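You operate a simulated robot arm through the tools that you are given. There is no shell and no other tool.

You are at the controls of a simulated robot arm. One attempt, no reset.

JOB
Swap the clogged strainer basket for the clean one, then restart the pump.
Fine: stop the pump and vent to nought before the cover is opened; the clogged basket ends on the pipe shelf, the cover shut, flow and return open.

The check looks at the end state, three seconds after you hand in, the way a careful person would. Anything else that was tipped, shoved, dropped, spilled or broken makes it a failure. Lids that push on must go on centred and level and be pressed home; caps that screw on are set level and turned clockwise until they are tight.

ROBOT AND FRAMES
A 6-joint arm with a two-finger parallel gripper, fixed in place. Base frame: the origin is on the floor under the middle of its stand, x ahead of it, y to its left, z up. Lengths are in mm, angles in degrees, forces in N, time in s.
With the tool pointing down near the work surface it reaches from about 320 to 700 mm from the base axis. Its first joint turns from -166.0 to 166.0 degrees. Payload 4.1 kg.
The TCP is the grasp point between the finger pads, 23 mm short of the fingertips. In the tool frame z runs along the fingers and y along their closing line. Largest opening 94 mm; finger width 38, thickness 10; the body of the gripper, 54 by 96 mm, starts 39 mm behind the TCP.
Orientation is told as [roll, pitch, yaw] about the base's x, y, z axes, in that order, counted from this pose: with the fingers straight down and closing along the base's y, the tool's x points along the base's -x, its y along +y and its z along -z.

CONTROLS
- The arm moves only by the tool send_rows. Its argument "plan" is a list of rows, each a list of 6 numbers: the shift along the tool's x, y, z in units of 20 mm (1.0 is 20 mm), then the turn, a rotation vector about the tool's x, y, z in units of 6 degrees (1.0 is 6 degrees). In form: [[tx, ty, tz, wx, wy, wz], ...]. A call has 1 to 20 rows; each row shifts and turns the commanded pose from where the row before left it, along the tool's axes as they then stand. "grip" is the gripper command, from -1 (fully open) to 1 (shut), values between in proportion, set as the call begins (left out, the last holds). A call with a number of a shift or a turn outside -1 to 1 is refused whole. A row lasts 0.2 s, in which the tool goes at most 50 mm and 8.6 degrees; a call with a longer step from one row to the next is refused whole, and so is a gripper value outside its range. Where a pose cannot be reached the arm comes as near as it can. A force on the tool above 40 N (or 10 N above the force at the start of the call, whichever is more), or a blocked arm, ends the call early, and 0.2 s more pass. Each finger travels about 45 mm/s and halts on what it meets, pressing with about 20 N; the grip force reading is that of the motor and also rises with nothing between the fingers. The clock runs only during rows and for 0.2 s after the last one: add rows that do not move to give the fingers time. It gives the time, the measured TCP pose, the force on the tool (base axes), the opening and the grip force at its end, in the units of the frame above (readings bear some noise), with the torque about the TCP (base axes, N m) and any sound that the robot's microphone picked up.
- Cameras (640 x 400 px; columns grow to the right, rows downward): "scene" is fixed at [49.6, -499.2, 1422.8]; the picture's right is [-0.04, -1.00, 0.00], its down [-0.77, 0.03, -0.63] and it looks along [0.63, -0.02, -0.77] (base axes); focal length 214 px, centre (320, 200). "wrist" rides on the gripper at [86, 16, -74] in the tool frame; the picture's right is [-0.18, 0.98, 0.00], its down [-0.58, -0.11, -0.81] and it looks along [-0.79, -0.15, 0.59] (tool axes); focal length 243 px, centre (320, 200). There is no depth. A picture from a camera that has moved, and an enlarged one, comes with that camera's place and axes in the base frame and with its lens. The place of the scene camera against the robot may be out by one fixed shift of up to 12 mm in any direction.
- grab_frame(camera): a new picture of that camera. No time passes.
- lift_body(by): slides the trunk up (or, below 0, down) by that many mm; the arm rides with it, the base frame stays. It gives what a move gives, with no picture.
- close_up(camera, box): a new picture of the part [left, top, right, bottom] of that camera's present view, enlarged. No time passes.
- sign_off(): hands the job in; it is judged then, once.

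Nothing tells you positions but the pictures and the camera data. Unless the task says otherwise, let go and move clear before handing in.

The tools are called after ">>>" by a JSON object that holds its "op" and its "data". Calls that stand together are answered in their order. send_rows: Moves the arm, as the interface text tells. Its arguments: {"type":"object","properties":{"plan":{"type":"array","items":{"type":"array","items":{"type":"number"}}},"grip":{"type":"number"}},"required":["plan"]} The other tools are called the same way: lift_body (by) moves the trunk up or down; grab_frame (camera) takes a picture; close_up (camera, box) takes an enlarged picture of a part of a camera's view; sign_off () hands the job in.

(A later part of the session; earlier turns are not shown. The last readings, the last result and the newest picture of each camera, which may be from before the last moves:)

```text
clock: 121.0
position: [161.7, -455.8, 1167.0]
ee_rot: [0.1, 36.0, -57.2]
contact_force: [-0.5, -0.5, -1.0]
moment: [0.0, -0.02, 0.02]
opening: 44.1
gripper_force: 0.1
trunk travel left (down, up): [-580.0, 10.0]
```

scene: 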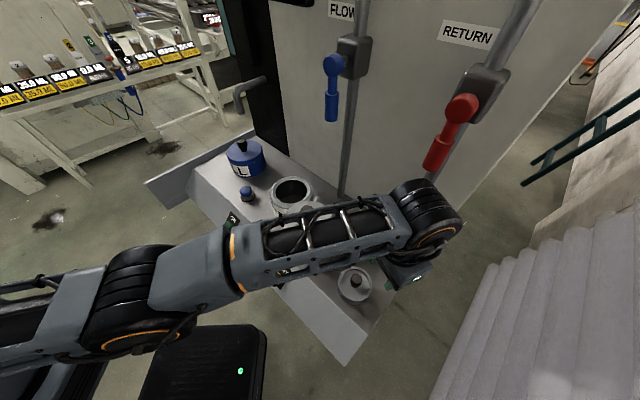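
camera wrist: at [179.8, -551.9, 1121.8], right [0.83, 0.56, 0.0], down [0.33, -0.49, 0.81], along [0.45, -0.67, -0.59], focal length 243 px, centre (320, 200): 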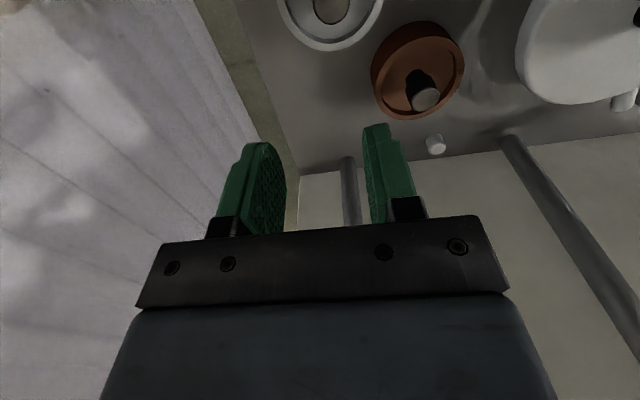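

Free again. Un-tilting and restoring the yaw to −45°.

>>> {"op": "send_rows", "data": {"plan": [[0, 0, 0, 0, -1, 0], [0, 0, 0, 0, -1, 0], [0, 0, 0, 0, -1, 0], [0, 0, 0, 0, -1, 0], [0, 0, 0, 0, -1, 0], [0, 0, 0, 0, -1, 0], [0, 0, 0, 0, 0, -1], [0, 0, 0, 0, 0, -1], [0, 0, 0, 0, 0, 0]]}}

>>> {"op": "lift_body", "data": {"by": -120}}

>>> {"op": "grab_frame", "data": {"camera": "wrist"}}

>>> {"op": "grab_frame", "data": {"camera": "scene"}}

```text
clock: 123.0
position: [162.9, -454.6, 1165.4]
ee_rot: [0.0, -0.2, -44.9]
contact_force: [-0.6, -0.2, -0.3]
moment: [0.0, -0.01, -0.03]
opening: 44.0
gripper_force: 0.1
trunk travel left (down, up): [-580.0, 10.0]
```

```text
clock: 124.5
position: [162.2, -455.5, 1045.2]
ee_rot: [0.0, -0.1, -45.0]
contact_force: [0.3, -0.7, -0.4]
moment: [-0.02, -0.01, 0.01]
opening: 44.2
gripper_force: 0.0
trunk travel left (down, up): [-460.0, 130.0]
```

```text
taken
camera wrist: at [113.2, -383.3, 1120.6], right [0.83, 0.56, 0.0], down [0.33, -0.49, 0.81], along [0.46, -0.67, -0.59], focal length 243 px, centre (320, 200)
```

wrist: 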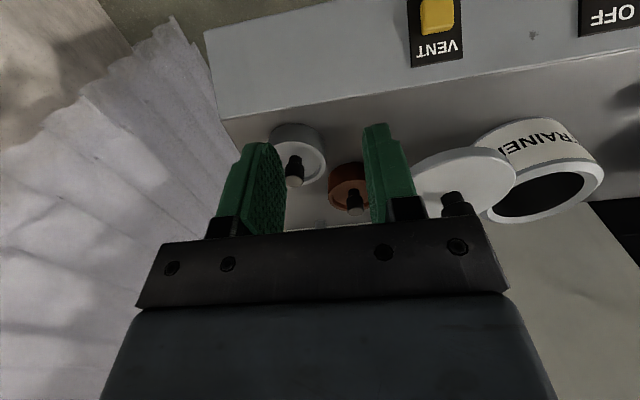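

```text
taken
```

scene: 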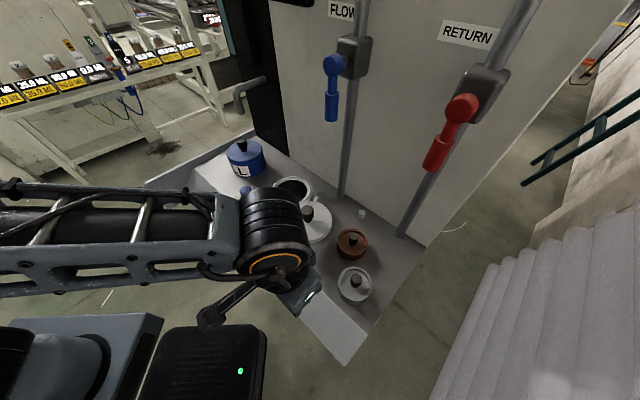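

All objects are undisturbed. I'll raise the trunk moderately for better reach, then approach the clean basket from the inner side at a lower height, staying within reach.

>>> {"op": "lift_body", "data": {"by": 70}}

>>> {"op": "send_rows", "data": {"plan": [[0, -0.9, 0.9, 0, 0, 0], [0, -0.9, 0.9, 0, 0, 0], [0, -0.9, 0.9, 0, 0, 0], [-0.5, 0, 0.9, 0, 0, 0], [-0.9, 0, 0.9, 0, 0, 0], [-0.9, 0, 0.8, 0, 0, 0], [-0.9, 0, 0, 0, 0, 0], [-0.9, 0, 0, 0, 0, 0], [-0.9, 0, 0, 0, 0, 0], [-0.9, 0, 0, 0, 0, 0], [0, 0, 0, 0, 0, 0]]}}

>>> {"op": "grab_frame", "data": {"camera": "wrist"}}

>>> {"op": "close_up", "data": {"camera": "wrist", "box": [200, 0, 440, 150]}}

```text
clock: 125.6
position: [162.7, -454.8, 1116.3]
ee_rot: [0.0, 0.1, -45.1]
contact_force: [0.3, -0.3, 0.4]
moment: [0.04, 0.02, 0.01]
opening: 44.0
gripper_force: 0.1
trunk travel left (down, up): [-530.0, 60.0]
```

```text
clock: 128.0
position: [207.7, -576.8, 1010.3]
ee_rot: [0.0, 0.0, -45.1]
contact_force: [0.2, -0.2, -0.4]
moment: [0.01, 0.02, -0.01]
opening: 44.0
gripper_force: 0.1
trunk travel left (down, up): [-530.0, 60.0]
```

```text
taken
camera wrist: at [158.6, -505.1, 1084.6], right [0.83, 0.56, 0.0], down [0.33, -0.49, 0.81], along [0.45, -0.67, -0.59], focal length 243 px, centre (320, 200)
```

wrist: 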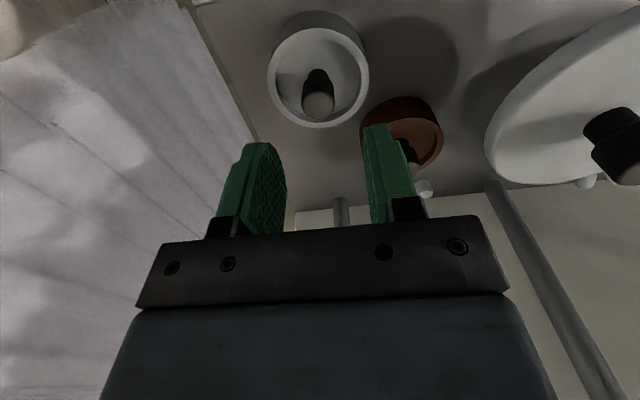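

```text
2.67 times, centred on (320, 75) of wrist
camera zoom: at [158.6, -505.1, 1084.6], right [0.83, 0.56, 0.0], down [0.33, -0.49, 0.81], along [0.45, -0.67, -0.59], focal length 647 px, centre (320, 533)
```

zoom: 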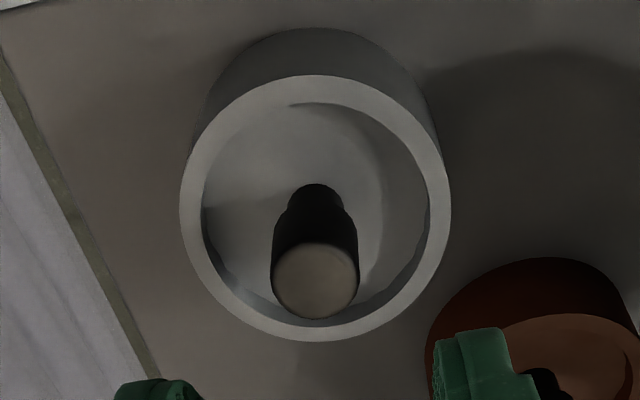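

>>> {"op": "send_rows", "data": {"plan": [[-0.66, -0.195, 0, 0, 0, 0], [0, 0, 1, 0, 0, 0], [0, 0, 1, 0, 0, 0], [0, 0, 0, 0, 0, 0]]}}

>>> {"op": "close_up", "data": {"camera": "wrist", "box": [200, 60, 440, 210]}}

```text
clock: 129.0
position: [214.9, -589.2, 970.3]
ee_rot: [0.1, -0.1, -45.2]
contact_force: [0.1, 0.3, -0.3]
moment: [-0.02, 0.02, -0.02]
opening: 43.9
gripper_force: 0.0
trunk travel left (down, up): [-530.0, 60.0]
```

```text
2.67 times, centred on (320, 135) of wrist
camera zoom: at [165.5, -516.5, 1044.5], right [0.83, 0.56, 0.0], down [0.33, -0.49, 0.81], along [0.46, -0.67, -0.59], focal length 647 px, centre (320, 373)
```

zoom: 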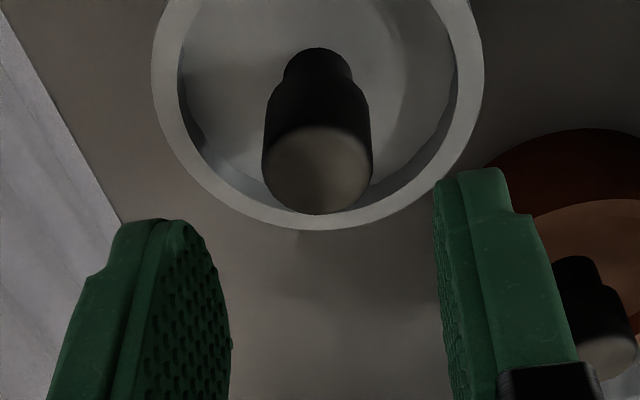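

Centred. Descending and gripping the clean basket's knob.

>>> {"op": "send_rows", "data": {"plan": [[0, -0.035, 0.8, 0, 0, 0], [0, 0, 0.8, 0, 0, 0], [0, 0, 0.74, 0, 0, 0], [0, 0, 0, 0, 0, 0]]}}

>>> {"op": "send_rows", "data": {"plan": [[0, 0, 0, 0, 0, 0], [0, 0, 0, 0, 0, 0], [0, 0, 0, 0, 0, 0], [0, 0, 0, 0, 0, 0]], "grip": 1}}

>>> {"op": "grab_frame", "data": {"camera": "wrist"}}

```text
clock: 130.0
position: [215.1, -589.1, 923.8]
ee_rot: [0.0, 0.0, -45.1]
contact_force: [-0.1, -0.3, -0.1]
moment: [0.0, -0.03, 0.01]
opening: 43.9
gripper_force: 0.0
trunk travel left (down, up): [-530.0, 60.0]
```

```text
clock: 131.0
position: [214.2, -590.3, 923.7]
ee_rot: [0.0, 0.0, -45.0]
contact_force: [-0.3, 0.1, -0.8]
moment: [-0.03, 0.0, -0.02]
opening: 24.1
gripper_force: 19.8
trunk travel left (down, up): [-530.0, 60.0]
```

```text
taken
camera wrist: at [164.6, -518.0, 998.4], right [0.83, 0.56, 0.0], down [0.33, -0.49, 0.81], along [0.46, -0.67, -0.59], focal length 243 px, centre (320, 200)
```

wrist: 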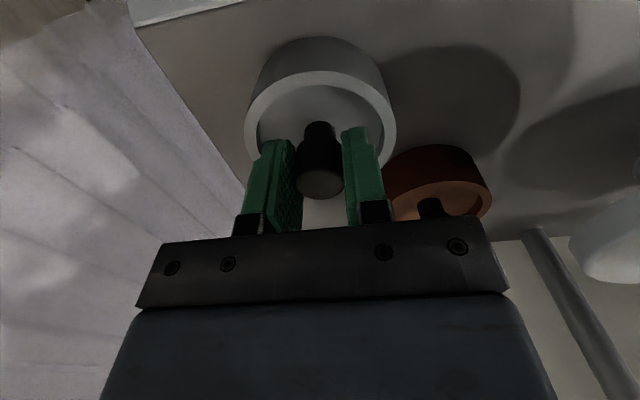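

Gripped. Lifting, retreating inward, and going up to transit height.

>>> {"op": "send_rows", "data": {"plan": [[0, 0, -0.4, 0, 0, 0], [0, 0, -0.9, 0, 0, 0], [0, 0, -0.9, 0, 0, 0], [0.9, 0, -0.9, 0, 0, 0], [0.9, 0, -0.9, 0, 0, 0], [0.9, 0, -0.9, 0, 0, 0], [0.6, 0, -0.9, 0, 0, 0], [0, 0, -0.9, 0, 0, 0], [0, 0, -0.9, 0, 0, 0], [0, 0, 0, 0, 0, 0]]}}

>>> {"op": "grab_frame", "data": {"camera": "scene"}}

```text
clock: 133.2
position: [168.4, -542.2, 1074.5]
ee_rot: [0.0, 0.1, -45.1]
contact_force: [0.0, 0.5, -1.6]
moment: [-0.02, 0.02, -0.03]
opening: 24.4
gripper_force: 19.9
trunk travel left (down, up): [-530.0, 60.0]
```

```text
taken
```

scene: 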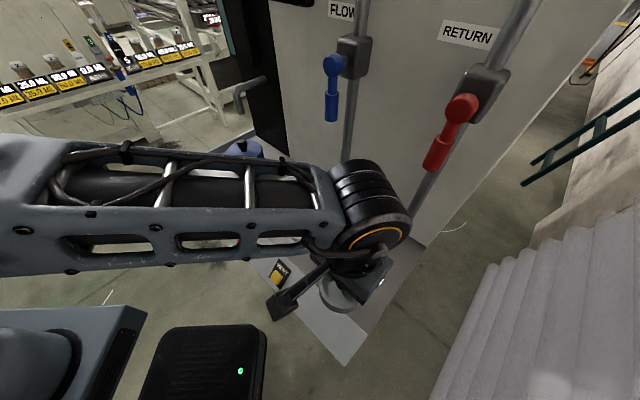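

>>> {"op": "send_rows", "data": {"plan": [[0, 0.983, -0.1, 0, 0, 0], [0, 0.983, -0.1, 0, 0, 0], [0, 0.983, -0.1, 0, 0, 0], [0, 0.983, 0, 0, 0, 0], [0, 0.983, 0, 0, 0, 0], [-0.4, 0.983, 0, 0, 0, 0], [-0.4, 0.983, 0, 0, 0, 0], [-0.4, 0.983, 0, 0, 0, 0], [-0.4, 0.983, 0, 0, 0, 0], [-0.4, 0.983, 0, 0, 0, 0], [-0.4, 0.983, 0, 0, 0, 0], [-0.4, 0.983, 0, 0, 0, 0], [-0.4, 0.983, 0, 0, 0, 0], [-0.4, 0.983, 0, 0, 0, 0], [-0.4, 0.983, 0, 0, 0, 0], [0, 0, 0, 0, 0, 0]]}}

>>> {"op": "grab_frame", "data": {"camera": "wrist"}}

>>> {"op": "close_up", "data": {"camera": "scene", "box": [220, 100, 380, 200]}}

```text
clock: 136.6
position: [435.3, -389.1, 1080.2]
ee_rot: [0.0, 0.0, -45.1]
contact_force: [0.2, -0.2, -1.0]
moment: [0.0, 0.01, -0.02]
opening: 24.2
gripper_force: 20.3
trunk travel left (down, up): [-530.0, 60.0]
```

```text
taken
camera wrist: at [385.1, -317.2, 1154.7], right [0.83, 0.56, 0.0], down [0.33, -0.49, 0.81], along [0.45, -0.67, -0.59], focal length 243 px, centre (320, 200)
```

wrist: 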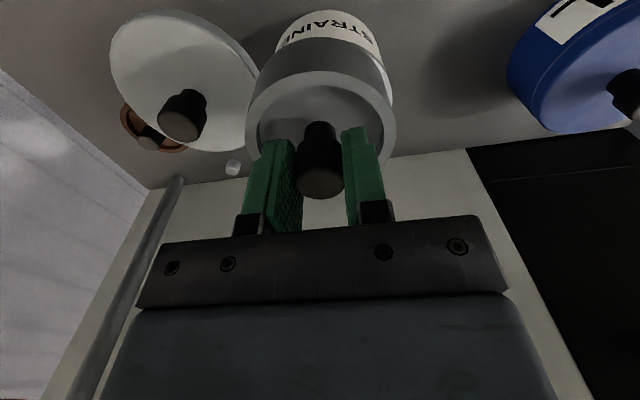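

```text
4.00 times, centred on (300, 150) of scene
camera zoom: at [49.6, -499.2, 1422.8], right [-0.04, -1.0, 0.0], down [-0.77, 0.03, -0.63], along [0.63, -0.02, -0.77], focal length 858 px, centre (400, 400)
```

zoom: 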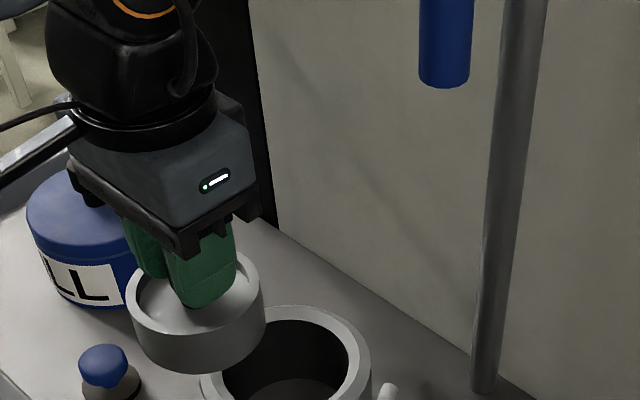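

Moving over the strainer body and checking alignment before inserting.

>>> {"op": "send_rows", "data": {"plan": [[-0.943, -0.048, 0, 0, 0, 0], [-0.943, -0.048, 0, 0, 0, 0], [-0.943, -0.048, 0, 0, 0, 0], [0, 0, 0.9, 0, 0, 0], [0, 0, 0.9, 0, 0, 0], [0, 0, 0.9, 0, 0, 0], [0, 0, 0, 0, 0, 0]]}}

>>> {"op": "grab_frame", "data": {"camera": "wrist"}}

>>> {"op": "close_up", "data": {"camera": "scene", "box": [240, 140, 360, 215]}}

```text
clock: 138.2
position: [472.0, -431.9, 1027.3]
ee_rot: [0.0, -0.1, -45.1]
contact_force: [-0.3, -0.6, -2.1]
moment: [0.0, 0.0, 0.01]
opening: 24.2
gripper_force: 20.0
trunk travel left (down, up): [-530.0, 60.0]
```

```text
taken
camera wrist: at [422.4, -361.1, 1101.4], right [0.83, 0.56, 0.0], down [0.33, -0.49, 0.81], along [0.46, -0.67, -0.59], focal length 243 px, centre (320, 200)
```

wrist: 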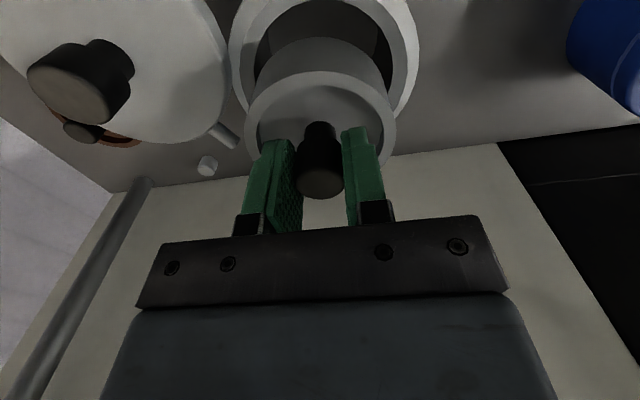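

```text
5.33 times, centred on (300, 178) of scene
camera zoom: at [49.6, -499.2, 1422.8], right [-0.04, -1.0, 0.0], down [-0.77, 0.03, -0.63], along [0.63, -0.02, -0.77], focal length 1144 px, centre (427, 320)
```

zoom: 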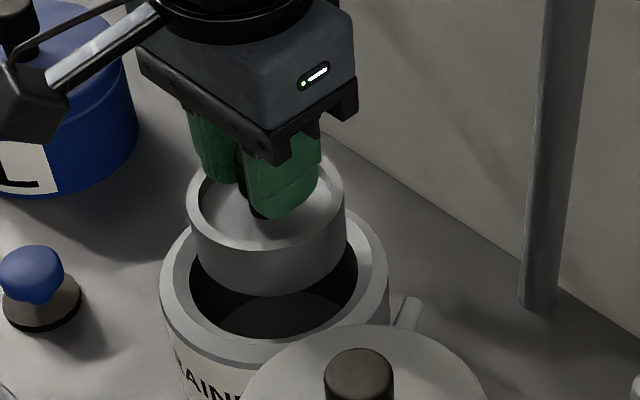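

Well aligned. Lowering into the body, watching force.

>>> {"op": "send_rows", "data": {"plan": [[0, 0.05, 0.6, 0, 0, 0], [0, 0, 0.6, 0, 0, 0], [0, 0, 0.6, 0, 0, 0], [0, 0, 0.6, 0, 0, 0], [0, 0, 0.6, 0, 0, 0], [0, 0, 0.6, 0, 0, 0], [0, 0, 0, 0, 0, 0]]}}

>>> {"op": "close_up", "data": {"camera": "scene", "box": [240, 140, 360, 215]}}

```text
clock: 139.8
position: [473.5, -433.1, 955.3]
ee_rot: [0.0, 0.0, -45.1]
contact_force: [0.3, -0.3, -0.9]
moment: [0.0, 0.02, -0.01]
opening: 24.1
gripper_force: 19.7
trunk travel left (down, up): [-530.0, 60.0]
```

```text
5.33 times, centred on (300, 178) of scene
camera zoom: at [49.6, -499.2, 1422.8], right [-0.04, -1.0, 0.0], down [-0.77, 0.03, -0.63], along [0.63, -0.02, -0.77], focal length 1144 px, centre (427, 320)
```

zoom: 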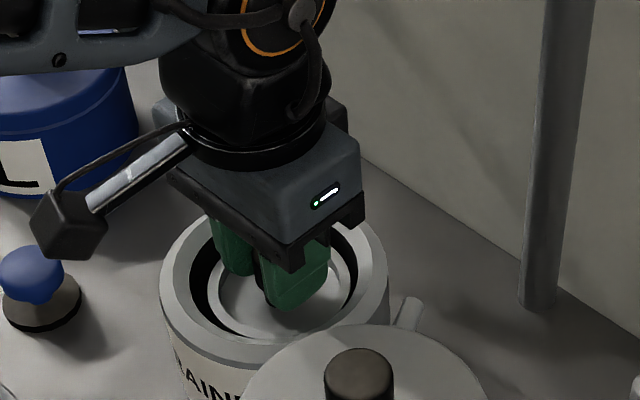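

>>> {"op": "send_rows", "data": {"plan": [[0, 0, 0.3, 0, 0, 0], [0, 0, 0.3, 0, 0, 0], [0, 0, 0.3, 0, 0, 0], [0, 0, 0.1, 0, 0, 0], [0, 0, 0, 0, 0, 0]]}}

>>> {"op": "send_rows", "data": {"plan": [[0, 0, 0.1, 0, 0, 0], [0, 0, 0.1, 0, 0, 0], [0, 0, 0, 0, 0, 0]]}}

```text
clock: 141.0
position: [471.5, -433.7, 934.3]
ee_rot: [0.0, 0.0, -45.2]
contact_force: [0.3, -0.2, -1.6]
moment: [0.01, 0.01, 0.0]
opening: 24.4
gripper_force: 20.0
trunk travel left (down, up): [-530.0, 60.0]
```

```text
clock: 141.8
position: [470.5, -430.9, 931.9]
ee_rot: [0.0, -0.2, -45.1]
contact_force: [0.9, 1.4, 7.3]
moment: [0.3, 0.08, -0.04]
opening: 24.5
gripper_force: 20.3
trunk travel left (down, up): [-530.0, 60.0]
```

Seated at the same height the clogged basket had. Releasing and rising.

>>> {"op": "send_rows", "data": {"plan": [[0, 0, 0, 0, 0, 0], [0, 0, 0, 0, 0, 0], [0, 0, 0, 0, 0, 0], [0, 0, -0.5, 0, 0, 0], [0, 0, -0.9, 0, 0, 0], [0, 0, -0.9, 0, 0, 0], [0, 0, -0.9, 0, 0, 0], [0, 0, -0.9, 0, 0, 0], [0, 0, -0.9, 0, 0, 0], [0, 0, -0.9, 0, 0, 0], [0, 0, 0, 0, 0, 0]], "grip": 0.064}}

>>> {"op": "close_up", "data": {"camera": "wrist", "box": [200, 0, 440, 150]}}

>>> {"op": "close_up", "data": {"camera": "scene", "box": [240, 150, 360, 225]}}

```text
clock: 144.2
position: [473.2, -431.1, 1049.8]
ee_rot: [-0.1, 0.0, -45.2]
contact_force: [-0.6, 0.1, -0.2]
moment: [-0.03, 0.01, -0.04]
opening: 44.0
gripper_force: 0.0
trunk travel left (down, up): [-530.0, 60.0]
```

```text
2.67 times, centred on (320, 75) of wrist
camera zoom: at [422.7, -360.2, 1124.0], right [0.83, 0.56, 0.0], down [0.33, -0.49, 0.81], along [0.46, -0.67, -0.59], focal length 647 px, centre (320, 533)
```

zoom: 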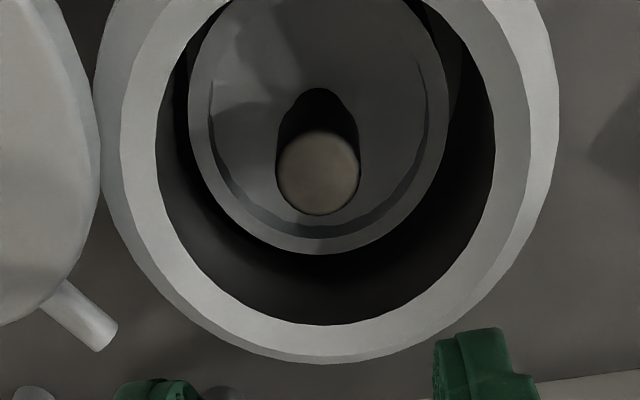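

```text
5.33 times, centred on (300, 188) of scene
camera zoom: at [49.6, -499.2, 1422.8], right [-0.04, -1.0, 0.0], down [-0.77, 0.03, -0.63], along [0.63, -0.02, -0.77], focal length 1144 px, centre (427, 267)
```

zoom: 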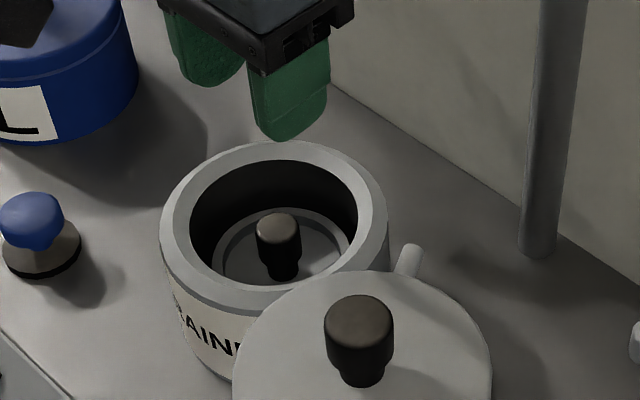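

The clean basket is seated like the old one was. Now to the cover: moving above its knob and rotating to the yaw used at the open position.

>>> {"op": "send_rows", "data": {"plan": [[0.383, -0.958, -0.2, 0, 0, 0], [0.383, -0.958, 0, 0, 0, 0], [0.383, -0.958, 0, 0, 0, 0], [0.383, -0.958, 0, 0, 0, 0], [0.383, -0.958, 0, 0, 0, 0], [0.383, -0.958, 0, 0, 0, 0], [0, 0, 0, 0, 0, 0]], "grip": -0.3}}

>>> {"op": "close_up", "data": {"camera": "wrist", "box": [200, 0, 440, 150]}}

```text
clock: 145.8
position: [358.3, -479.6, 1053.6]
ee_rot: [0.0, 0.0, -45.0]
contact_force: [-0.5, 0.5, 0.3]
moment: [0.01, 0.0, -0.04]
opening: 61.2
gripper_force: 0.2
trunk travel left (down, up): [-530.0, 60.0]
```

```text
2.67 times, centred on (320, 75) of wrist
camera zoom: at [308.9, -407.8, 1128.1], right [0.83, 0.56, 0.0], down [0.33, -0.49, 0.81], along [0.46, -0.67, -0.59], focal length 647 px, centre (320, 533)
```

zoom: 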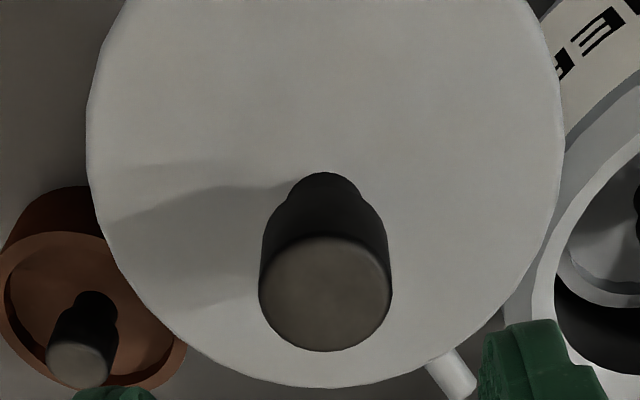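

>>> {"op": "send_rows", "data": {"plan": [[-0.17, 0.035, 0, 0, 0, 0], [0, 0, 0, 0, 0, -1], [0, 0, 0, 0, 0, -1], [0, 0, 0, 0, 0, -1], [0, 0, 0, 0, 0, -1], [0, 0, 0, 0, 0, -1], [0, 0, 0, 0, 0, -1], [0, 0, 0, 0, 0, -1], [0, 0, 0, 0, 0, -1], [0, 0, 0, 0, 0, -1], [0, 0, 0, 0, 0, -1], [0, 0, 0, 0, 0, -1], [0, 0, 0, 0, 0, -1], [0, 0, 0, 0, 0, -1], [0, 0, 0, 0, 0, -1], [0, 0, 0, 0, 0, -1], [0, 0, 0, 0, 0, 0]]}}

>>> {"op": "grab_frame", "data": {"camera": "wrist"}}

```text
clock: 149.4
position: [360.1, -482.9, 1053.1]
ee_rot: [0.0, -0.1, 45.0]
contact_force: [0.4, -0.2, 0.0]
moment: [-0.01, 0.0, 0.03]
opening: 61.3
gripper_force: 0.1
trunk travel left (down, up): [-530.0, 60.0]
```

```text
taken
camera wrist: at [287.5, -533.9, 1127.6], right [-0.57, 0.82, 0.0], down [0.49, 0.33, 0.81], along [0.67, 0.46, -0.59], focal length 243 px, centre (320, 200)
```

wrist: 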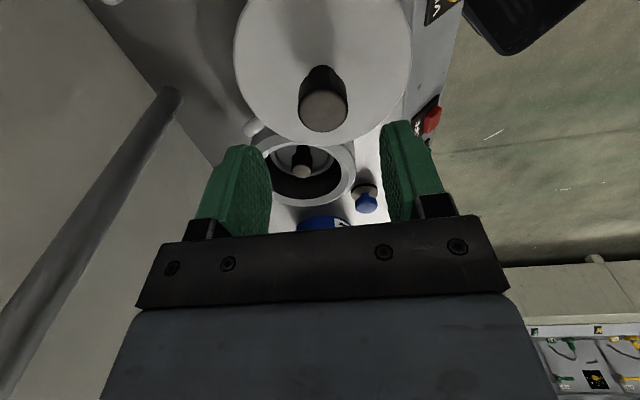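

>>> {"op": "send_rows", "data": {"plan": [[-0.125, 0.068, 0.9, 0, 0, 0], [0, 0, 0.9, 0, 0, 0], [0, 0, 0.9, 0, 0, 0], [0, 0, 0.9, 0, 0, 0], [0, 0, 0, 0, 0, 0]]}}

>>> {"op": "send_rows", "data": {"plan": [[0, 0, 0, 0, 0, 0], [0, 0, 0, 0, 0, 0], [0, 0, 0, 0, 0, 0], [0, 0, 0, 0, 0, 0]], "grip": 1}}

>>> {"op": "grab_frame", "data": {"camera": "wrist"}}

```text
clock: 150.6
position: [362.3, -480.5, 981.7]
ee_rot: [0.0, -0.1, 44.8]
contact_force: [-0.1, -0.5, 1.0]
moment: [0.0, 0.0, -0.02]
opening: 61.1
gripper_force: 0.0
trunk travel left (down, up): [-530.0, 60.0]
```

```text
clock: 151.6
position: [360.4, -479.7, 982.0]
ee_rot: [0.0, 0.1, 44.9]
contact_force: [-0.2, -0.4, 0.3]
moment: [0.28, 0.32, -0.09]
opening: 31.4
gripper_force: 45.1
trunk travel left (down, up): [-530.0, 60.0]
```

```text
taken
camera wrist: at [288.4, -531.0, 1055.5], right [-0.56, 0.83, 0.0], down [0.49, 0.33, 0.81], along [0.67, 0.45, -0.59], focal length 243 px, centre (320, 200)
```

wrist: 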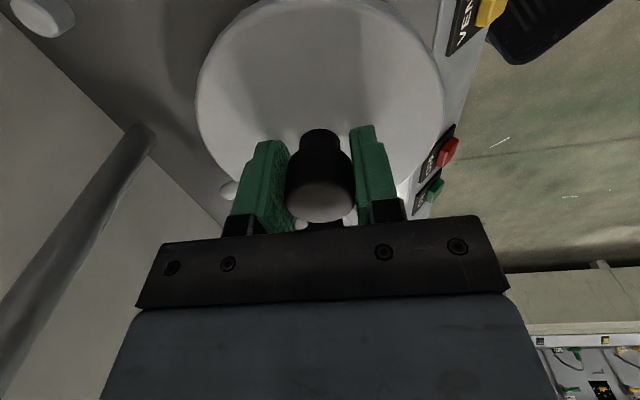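

Gripped with almost no side force. Swinging the cover back clockwise along the arc.

>>> {"op": "send_rows", "data": {"plan": [[-0.324, 0.1456, 0, 0, 0, 0.833], [-0.324, 0.1456, 0, 0, 0, 0.833], [-0.324, 0.1456, 0, 0, 0, 0.833], [0, 0, 0, 0, 0, 0]]}}

>>> {"op": "close_up", "data": {"camera": "scene", "box": [240, 150, 400, 250]}}

```text
clock: 152.6
position: [371.2, -460.2, 981.1]
ee_rot: [0.0, 0.1, 29.8]
contact_force: [4.7, -2.6, -4.1]
moment: [0.11, 0.29, 0.01]
opening: 31.7
gripper_force: 44.6
trunk travel left (down, up): [-530.0, 60.0]
```

```text
4.00 times, centred on (320, 200) of scene
camera zoom: at [49.6, -499.2, 1422.8], right [-0.04, -1.0, 0.0], down [-0.77, 0.03, -0.63], along [0.63, -0.02, -0.77], focal length 858 px, centre (320, 200)
```

zoom: 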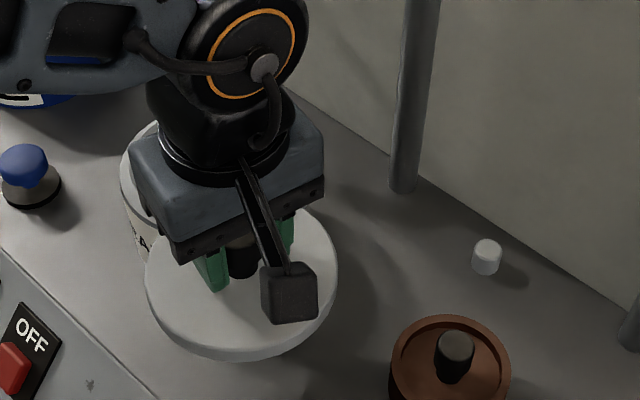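

>>> {"op": "send_rows", "data": {"plan": [[-0.013, -0.027, 0, 0, 0, 0], [-0.324, 0.1456, 0, 0, 0, 0.833], [-0.324, 0.1456, 0, 0, 0, 0.833], [-0.324, 0.1456, 0, 0, 0, 0.833], [-0.324, 0.1456, 0, 0, 0, 0.833], [0, 0, 0, 0, 0, 0]]}}

```text
clock: 154.0
position: [389.7, -440.5, 981.9]
ee_rot: [0.0, 0.0, 9.9]
contact_force: [2.0, 0.8, -4.8]
moment: [0.36, 0.04, 0.07]
opening: 31.6
gripper_force: 45.2
trunk travel left (down, up): [-530.0, 60.0]
```

>>> {"op": "send_rows", "data": {"plan": [[-0.324, 0.1456, 0, 0, 0, 0.833], [-0.324, 0.1456, 0, 0, 0, 0.833], [-0.324, 0.1456, 0, 0, 0, 0.833], [-0.324, 0.1456, 0, 0, 0, 0.833], [0, 0, 0, 0, 0, 0]]}}

>>> {"op": "close_up", "data": {"camera": "scene", "box": [240, 150, 360, 225]}}

```text
clock: 155.2
position: [414.7, -427.4, 981.3]
ee_rot: [0.0, 0.1, -10.1]
contact_force: [2.0, -3.1, -4.9]
moment: [0.51, 0.28, 0.03]
opening: 31.5
gripper_force: 45.0
trunk travel left (down, up): [-530.0, 60.0]
```

```text
5.33 times, centred on (300, 188) of scene
camera zoom: at [49.6, -499.2, 1422.8], right [-0.04, -1.0, 0.0], down [-0.77, 0.03, -0.63], along [0.63, -0.02, -0.77], focal length 1144 px, centre (427, 267)
```

zoom: 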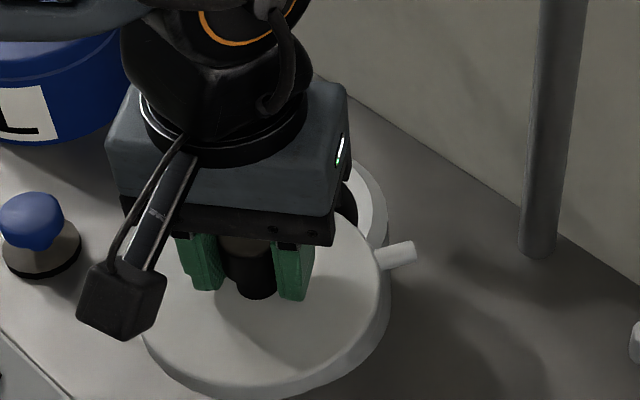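

>>> {"op": "send_rows", "data": {"plan": [[-0.324, 0.1456, 0, 0, 0, 0.833], [-0.324, 0.1456, 0, 0, 0, 0.833], [-0.324, 0.1456, 0, 0, 0, 0.833], [-0.324, 0.1456, 0, 0, 0, 0.833], [0, 0, 0, 0, 0, 0]]}}

>>> {"op": "close_up", "data": {"camera": "scene", "box": [260, 165, 340, 215]}}

```text
clock: 156.4
position: [443.8, -424.9, 981.0]
ee_rot: [0.1, 0.0, -30.0]
contact_force: [0.5, 3.4, -0.1]
moment: [1.07, 0.6, 0.0]
opening: 31.7
gripper_force: 45.3
trunk travel left (down, up): [-530.0, 60.0]
```

```text
8.00 times, centred on (300, 190) of scene
camera zoom: at [49.6, -499.2, 1422.8], right [-0.04, -1.0, 0.0], down [-0.77, 0.03, -0.63], along [0.63, -0.02, -0.77], focal length 1716 px, centre (480, 280)
```

zoom: 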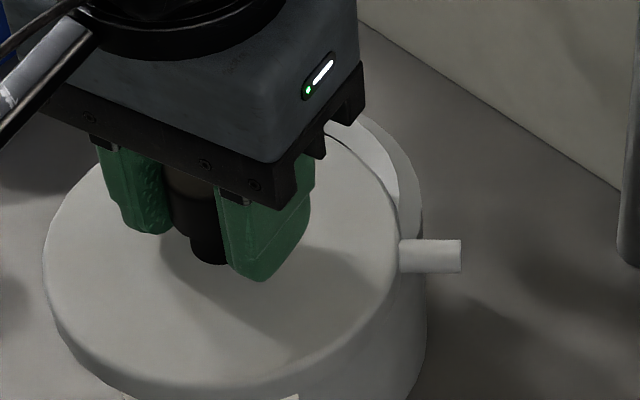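

>>> {"op": "send_rows", "data": {"plan": [[-0.324, 0.1456, 0, 0, 0, 0.833], [-0.324, 0.1456, 0, 0, 0, 0.833], [-0.324, 0.1456, 0, 0, 0, 0.833], [0, 0, 0, 0, 0, 0]]}}

>>> {"op": "close_up", "data": {"camera": "scene", "box": [260, 165, 340, 215]}}

```text
clock: 157.4
position: [464.9, -429.5, 979.9]
ee_rot: [0.0, 0.1, -45.1]
contact_force: [1.9, 8.9, -6.9]
moment: [-0.12, -0.94, -0.14]
opening: 31.6
gripper_force: 45.1
trunk travel left (down, up): [-530.0, 60.0]
```

```text
8.00 times, centred on (300, 190) of scene
camera zoom: at [49.6, -499.2, 1422.8], right [-0.04, -1.0, 0.0], down [-0.77, 0.03, -0.63], along [0.63, -0.02, -0.77], focal length 1716 px, centre (480, 280)
```

zoom: 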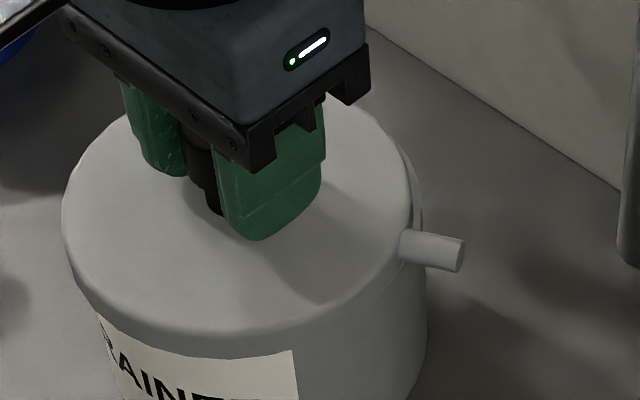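

>>> {"op": "send_rows", "data": {"plan": [[0.0135, 0.027, 0, 0, 0, 0], [-0.162, 0.0728, 0, 0, 0, 0.4167], [-0.162, 0.0728, 0, 0, 0, 0.4167], [0, 0, 0, 0, 0, 0]]}}

>>> {"op": "close_up", "data": {"camera": "scene", "box": [260, 165, 340, 215]}}

```text
clock: 158.4
position: [471.5, -430.8, 981.7]
ee_rot: [0.0, 0.1, -50.2]
contact_force: [3.4, 6.5, -4.0]
moment: [0.67, -0.01, 0.04]
opening: 31.5
gripper_force: 44.6
trunk travel left (down, up): [-530.0, 60.0]
```

```text
8.00 times, centred on (300, 190) of scene
camera zoom: at [49.6, -499.2, 1422.8], right [-0.04, -1.0, 0.0], down [-0.77, 0.03, -0.63], along [0.63, -0.02, -0.77], focal length 1716 px, centre (480, 280)
```

zoom: 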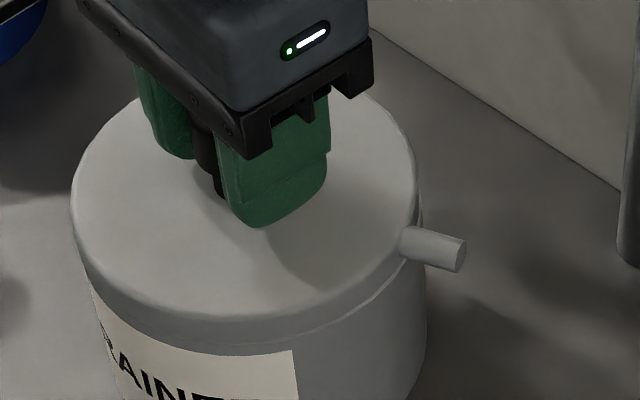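

>>> {"op": "send_rows", "data": {"plan": [[-0.065, 0.029, 0, 0, 0, 0.1667], [-0.065, 0.029, 0, 0, 0, 0.1667], [0, 0, 0, 0, 0, 0]]}}

>>> {"op": "close_up", "data": {"camera": "scene", "box": [260, 165, 340, 215]}}

```text
clock: 159.2
position: [473.6, -432.0, 982.3]
ee_rot: [0.1, 0.0, -52.2]
contact_force: [-0.3, 10.4, -4.6]
moment: [0.04, -0.43, 0.24]
opening: 31.4
gripper_force: 45.1
trunk travel left (down, up): [-530.0, 60.0]
```

```text
8.00 times, centred on (300, 190) of scene
camera zoom: at [49.6, -499.2, 1422.8], right [-0.04, -1.0, 0.0], down [-0.77, 0.03, -0.63], along [0.63, -0.02, -0.77], focal length 1716 px, centre (480, 280)
```

zoom: 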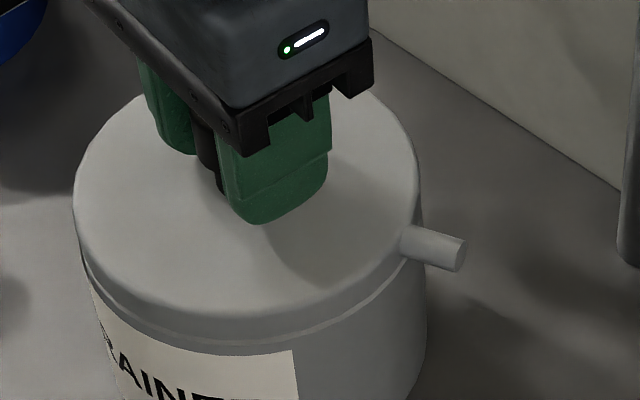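

The cover looks just as it did originally. A further slight nudge to confirm it's against its stop.

>>> {"op": "send_rows", "data": {"plan": [[-0.065, 0.029, 0, 0, 0, 0.1667], [0, 0, 0, 0, 0, 0]]}}

>>> {"op": "close_up", "data": {"camera": "scene", "box": [260, 165, 340, 215]}}

```text
clock: 159.8
position: [474.1, -430.6, 979.8]
ee_rot: [0.0, 0.0, -53.0]
contact_force: [-9.9, 14.6, -5.9]
moment: [0.3, -0.41, 0.09]
opening: 31.5
gripper_force: 45.4
trunk travel left (down, up): [-530.0, 60.0]
```

```text
8.00 times, centred on (300, 190) of scene
camera zoom: at [49.6, -499.2, 1422.8], right [-0.04, -1.0, 0.0], down [-0.77, 0.03, -0.63], along [0.63, -0.02, -0.77], focal length 1716 px, centre (480, 280)
```

zoom: 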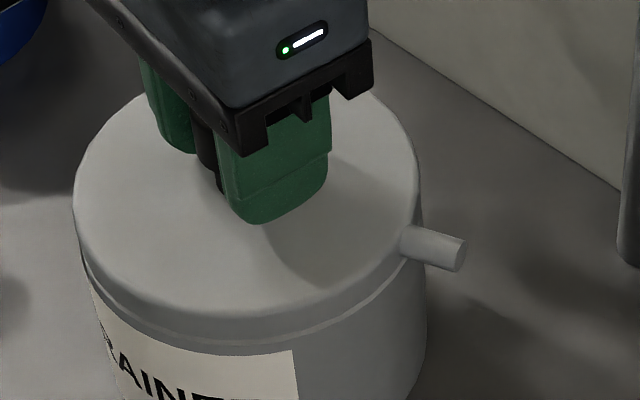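

It's against its stop (force rose, cover didn't move). Releasing and rising.

>>> {"op": "send_rows", "data": {"plan": [[0, 0, 0, 0, 0, 0], [0, 0, 0, 0, 0, 0], [0, 0, 0, 0, 0, 0], [0, 0, -0.9, 0, 0, 0], [0, 0, -0.9, 0, 0, 0], [0, 0, -0.9, 0, 0, 0], [0, 0, -0.9, 0, 0, 0], [0, 0, 0, 0, 0, 0]], "grip": -0.3}}

>>> {"op": "close_up", "data": {"camera": "scene", "box": [260, 165, 340, 215]}}

>>> {"op": "grab_frame", "data": {"camera": "wrist"}}

```text
clock: 161.6
position: [474.6, -431.7, 1053.8]
ee_rot: [0.0, 0.0, -53.1]
contact_force: [-0.4, -0.4, 0.3]
moment: [0.0, 0.02, 0.02]
opening: 61.1
gripper_force: 0.0
trunk travel left (down, up): [-530.0, 60.0]
```

```text
8.00 times, centred on (300, 190) of scene
camera zoom: at [49.6, -499.2, 1422.8], right [-0.04, -1.0, 0.0], down [-0.77, 0.03, -0.63], along [0.63, -0.02, -0.77], focal length 1716 px, centre (480, 280)
```

zoom: 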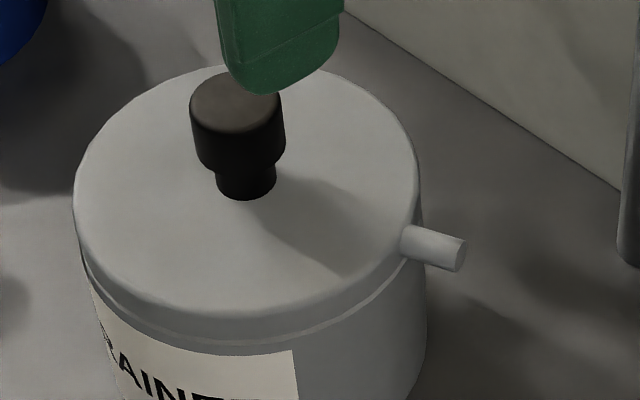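

```text
taken
camera wrist: at [436.5, -353.8, 1128.5], right [0.9, 0.44, 0.0], down [0.26, -0.53, 0.81], along [0.36, -0.72, -0.59], focal length 243 px, centre (320, 200)
```

wrist: 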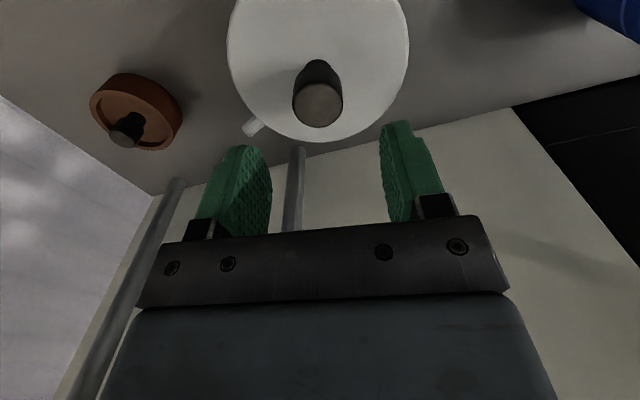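

The cover matches its original closed picture. Now to restart: moving back, closing the fingers, and going to the ON button's front.

>>> {"op": "send_rows", "data": {"plan": [[0, 0, -0.5, 0, 0, -0.675], [0, 0, -0.5, 0, 0, -0.675], [0.954, 0.5025, -0.55, 0, 0, 0], [0.954, 0.5025, -0.55, 0, 0, 0], [0.954, 0.5025, -0.55, 0, 0, 0], [0.954, 0.5025, -0.55, 0, 0, 0], [0.954, 0.5025, -0.55, 0, 0, 0], [0.954, 0.5025, -0.55, 0, 0, 0], [0.954, 0.5025, -0.55, 0, 0, 0], [0.954, 0.5025, -0.55, 0, 0, 0], [0.954, 0.5025, -0.55, 0, 0, 0], [0.954, 0.5025, -0.55, 0, 0, 0], [0.954, 0.5025, -0.55, 0, 0, 0], [0.954, 0.5025, -0.55, 0, 0, 0], [0, 0, 0, 0, 0, 0]], "grip": 1}}

>>> {"op": "grab_frame", "data": {"camera": "scene"}}

```text
clock: 164.8
position: [398.8, -184.5, 1203.0]
ee_rot: [-0.1, -0.1, -44.9]
contact_force: [-0.8, -0.6, 0.4]
moment: [-0.02, 0.0, 0.0]
opening: 0.1
gripper_force: 20.6
trunk travel left (down, up): [-530.0, 60.0]
```

```text
taken
```

scene: 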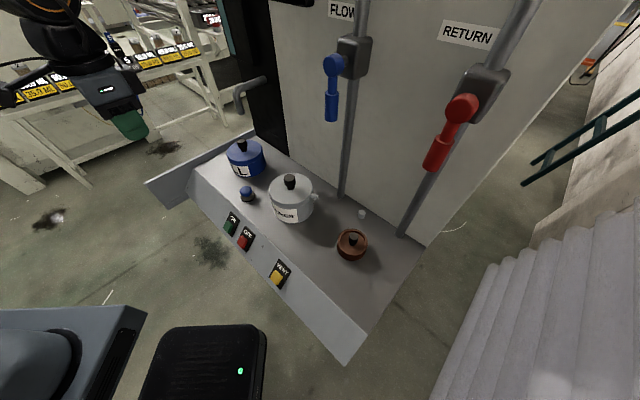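

>>> {"op": "lift_body", "data": {"by": -290}}

>>> {"op": "send_rows", "data": {"plan": [[0, 0, 0, 0, -0.919, 0], [0, 0, 0, 0, -0.919, 0], [0, 0, 0, 0, -0.919, 0], [0, 0, 0, 0, -0.919, 0], [0, 0, 0, 0, -0.919, 0], [0, 0, 0, 0, -0.919, 0], [0, 0, 0, 0, -0.919, 0], [0, 0, 0, 0, -0.919, 0], [0, 0, 0, 0, -0.919, 0], [0, 0, 0, 0, 0, 0]]}}

>>> {"op": "grab_frame", "data": {"camera": "wrist"}}

```text
clock: 167.7
position: [398.4, -184.8, 914.7]
ee_rot: [0.1, -0.1, -45.0]
contact_force: [0.1, -0.2, 0.5]
moment: [-0.01, 0.01, 0.01]
opening: 0.0
gripper_force: 20.4
trunk travel left (down, up): [-240.0, 350.0]
```

```text
clock: 169.9
position: [399.3, -185.7, 914.2]
ee_rot: [0.1, -49.7, -45.0]
contact_force: [-0.6, -0.1, 0.0]
moment: [0.0, 0.0, 0.0]
opening: 0.0
gripper_force: 20.1
trunk travel left (down, up): [-240.0, 350.0]
```

```text
taken
camera wrist: at [330.4, -95.2, 896.4], right [0.78, 0.61, 0.14], down [-0.25, 0.09, 0.96], along [0.58, -0.79, 0.22], focal length 243 px, centre (320, 200)
```

wrist: 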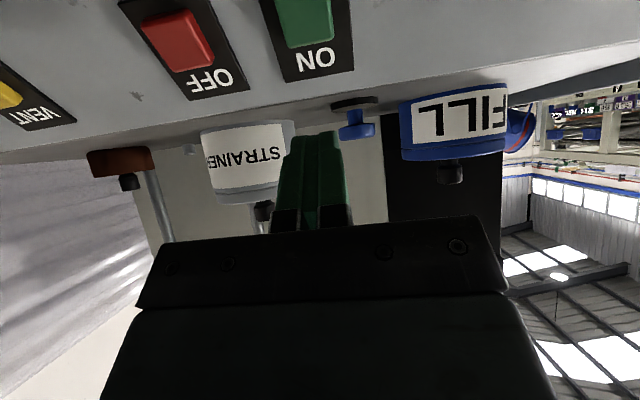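

Aligned with ON the same way as OFF was. Approaching and pressing.

>>> {"op": "send_rows", "data": {"plan": [[0.66, 0, 0.562, 0, 0, 0], [0.66, 0, 0.562, 0, 0, 0], [0.66, 0, 0.562, 0, 0, 0], [0, 0, 0.7, 0, 0, 0], [0, 0, 0.6, 0, 0, 0], [0, 0, 0, 0, 0, 0]]}}

>>> {"op": "close_up", "data": {"camera": "scene", "box": [150, 160, 310, 260]}}

>>> {"op": "grab_frame", "data": {"camera": "wrist"}}

```text
clock: 171.3
position: [412.7, -199.5, 846.3]
ee_rot: [0.0, -49.7, -45.0]
contact_force: [0.0, 0.4, 0.6]
moment: [0.0, 0.02, 0.05]
opening: 0.2
gripper_force: 19.8
trunk travel left (down, up): [-240.0, 350.0]
```

```text
4.00 times, centred on (230, 210) of scene
camera zoom: at [49.6, -499.2, 1422.8], right [-0.04, -1.0, 0.0], down [-0.77, 0.03, -0.63], along [0.63, -0.02, -0.77], focal length 858 px, centre (680, 160)
```

zoom: 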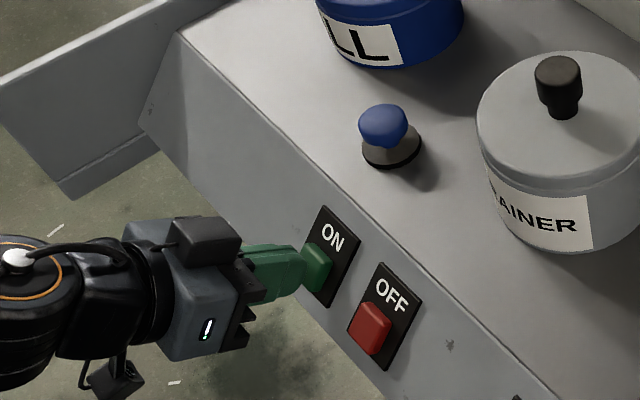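

```text
taken
camera wrist: at [344.5, -109.6, 827.4], right [0.78, 0.61, 0.14], down [-0.25, 0.09, 0.97], along [0.58, -0.79, 0.22], focal length 243 px, centre (320, 200)
```

wrist: 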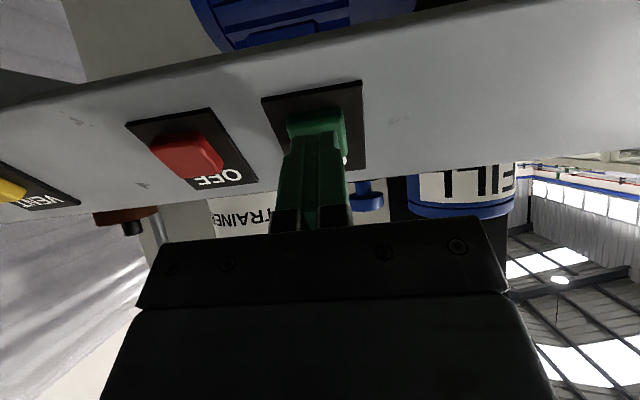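

>>> {"op": "send_rows", "data": {"plan": [[0, 0, 0.25, 0, 0, 0], [0, 0, 0.25, 0, 0, 0], [0, 0, 0.15, 0, 0, 0], [0, 0, 0, 0, 0, 0]]}}

>>> {"op": "close_up", "data": {"camera": "scene", "box": [150, 160, 310, 260]}}

```text
clock: 172.3
position: [417.8, -204.1, 837.7]
ee_rot: [0.0, -49.8, -45.1]
contact_force: [-13.0, 17.3, 8.4]
moment: [0.38, 0.31, 0.03]
opening: 0.0
gripper_force: 20.0
trunk travel left (down, up): [-240.0, 350.0]
heard: click
```

```text
4.00 times, centred on (230, 210) of scene
camera zoom: at [49.6, -499.2, 1422.8], right [-0.04, -1.0, 0.0], down [-0.77, 0.03, -0.63], along [0.63, -0.02, -0.77], focal length 858 px, centre (680, 160)
```

zoom: 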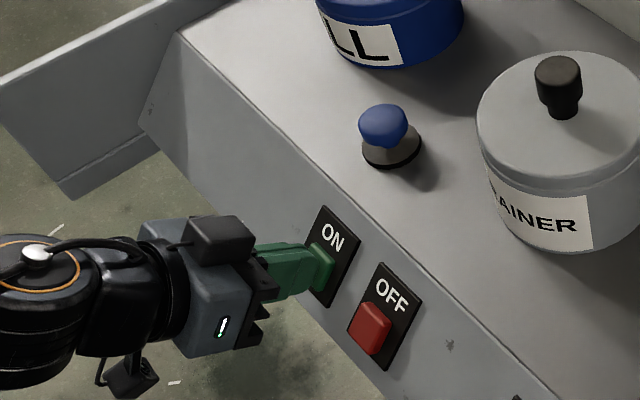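

ON clicked. Backing off and raising to read the gauge and lamp.

>>> {"op": "send_rows", "data": {"plan": [[0, 0, -1, 0, 0, 0], [0, 0, -1, 0, 0, 0], [0, 0, -1, 0, 0, 0], [0, -1, 0, 0, 0, 0], [0, -1, 0, 0, 0, 0], [0, -1, 0, 0, 0, 0], [0, -1, 0, 0, 0, 0], [0, -1, 0, 0, 0, 0], [0, -1, 0, 0, 0, 0], [0, -1, 0, 0, 0, 0], [0, 0, 0, 0, 0, 0]]}}

>>> {"op": "lift_body", "data": {"by": 350}}

>>> {"op": "send_rows", "data": {"plan": [[0, 0, 0, 0, -0.9, 0], [0, 0, 0, 0, -0.9, 0], [0, 0, 0, 0, 0, 0]]}}

>>> {"op": "grab_frame", "data": {"camera": "wrist"}}

```text
clock: 174.7
position: [288.4, -272.7, 876.1]
ee_rot: [0.0, -49.6, -45.1]
contact_force: [-0.2, 0.1, -0.4]
moment: [-0.05, 0.01, 0.03]
opening: 0.1
gripper_force: 20.0
trunk travel left (down, up): [-240.0, 350.0]
```

```text
clock: 178.1
position: [289.5, -271.8, 1226.9]
ee_rot: [0.0, -49.7, -45.0]
contact_force: [0.2, -0.4, 0.3]
moment: [0.02, 0.03, 0.01]
opening: 0.0
gripper_force: 19.5
trunk travel left (down, up): [-590.0, 0.0]
```

```text
clock: 178.9
position: [287.5, -272.5, 1226.6]
ee_rot: [0.1, -59.2, -44.9]
contact_force: [-0.3, 0.1, 0.3]
moment: [0.0, 0.02, -0.01]
opening: 0.0
gripper_force: 20.0
trunk travel left (down, up): [-590.0, 0.0]
```

```text
taken
camera wrist: at [223.8, -185.7, 1191.2], right [0.76, 0.63, 0.16], down [-0.36, 0.2, 0.91], along [0.54, -0.75, 0.38], focal length 243 px, centre (320, 200)
```

wrist: 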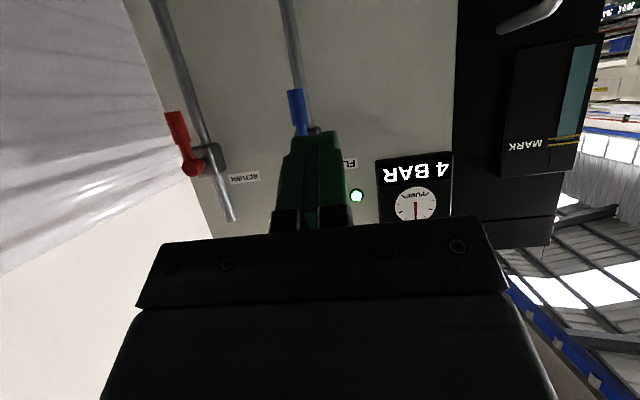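

Pump is running, lamp lit, and pressure is up at 4 BAR with the clean basket. Checking details: gauge, valves, sight glass, and the deck.

>>> {"op": "close_up", "data": {"camera": "wrist", "box": [340, 130, 500, 230]}}

>>> {"op": "close_up", "data": {"camera": "wrist", "box": [480, 20, 640, 170]}}

>>> {"op": "close_up", "data": {"camera": "scene", "box": [280, 0, 540, 162]}}

>>> {"op": "close_up", "data": {"camera": "scene", "box": [180, 120, 440, 282]}}

```text
4.00 times, centred on (420, 180) of wrist
camera zoom: at [223.8, -185.7, 1191.2], right [0.76, 0.63, 0.16], down [-0.36, 0.2, 0.91], along [0.54, -0.75, 0.38], focal length 970 px, centre (-80, 280)
```

zoom: 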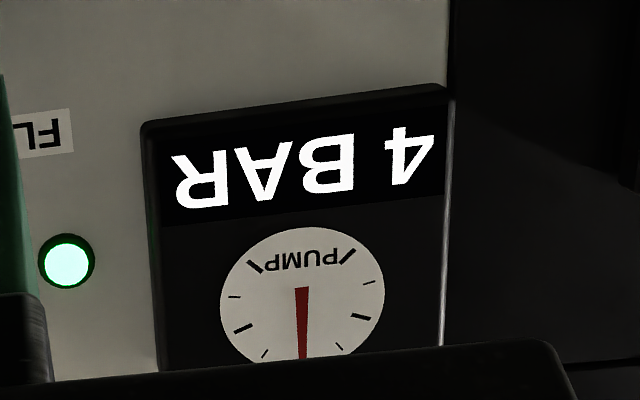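

```text
2.67 times, centred on (560, 95) of wrist
camera zoom: at [223.8, -185.7, 1191.2], right [0.76, 0.63, 0.16], down [-0.36, 0.2, 0.91], along [0.54, -0.75, 0.38], focal length 647 px, centre (-320, 480)
```

zoom: 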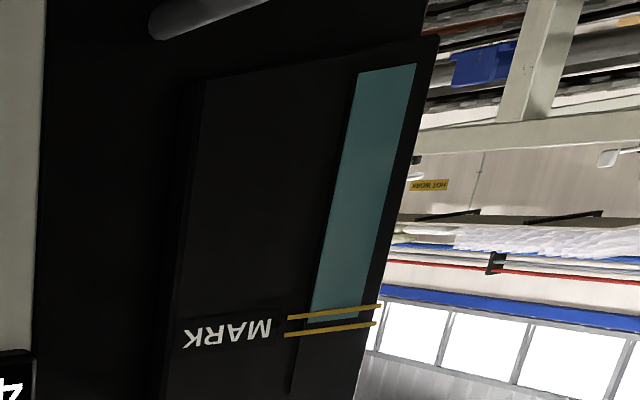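

```text
2.46 times, centred on (410, 81) of scene
camera zoom: at [49.6, -499.2, 1422.8], right [-0.04, -1.0, 0.0], down [-0.77, 0.03, -0.63], along [0.63, -0.02, -0.77], focal length 528 px, centre (98, 493)
```

zoom: 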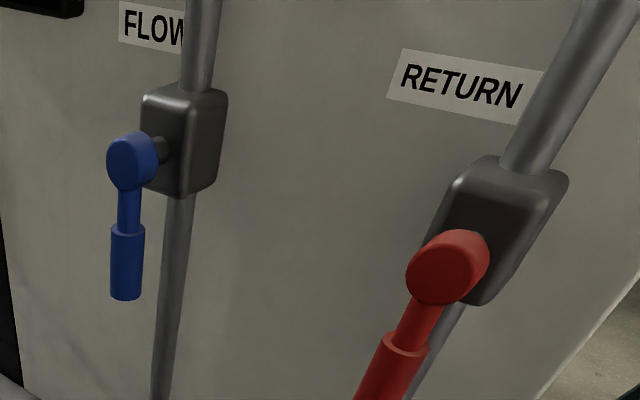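

```text
2.46 times, centred on (310, 201) of scene
camera zoom: at [49.6, -499.2, 1422.8], right [-0.04, -1.0, 0.0], down [-0.77, 0.03, -0.63], along [0.63, -0.02, -0.77], focal length 528 px, centre (345, 198)
```

zoom: 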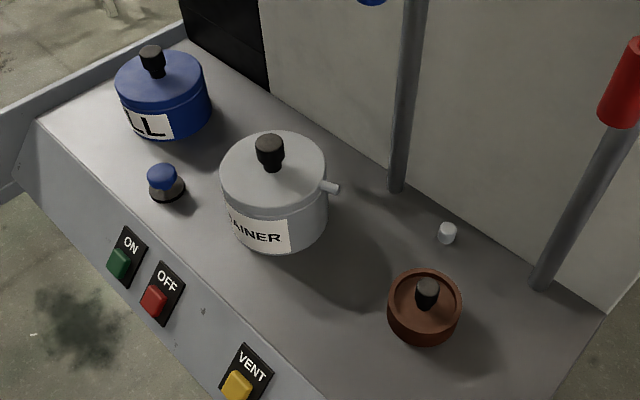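

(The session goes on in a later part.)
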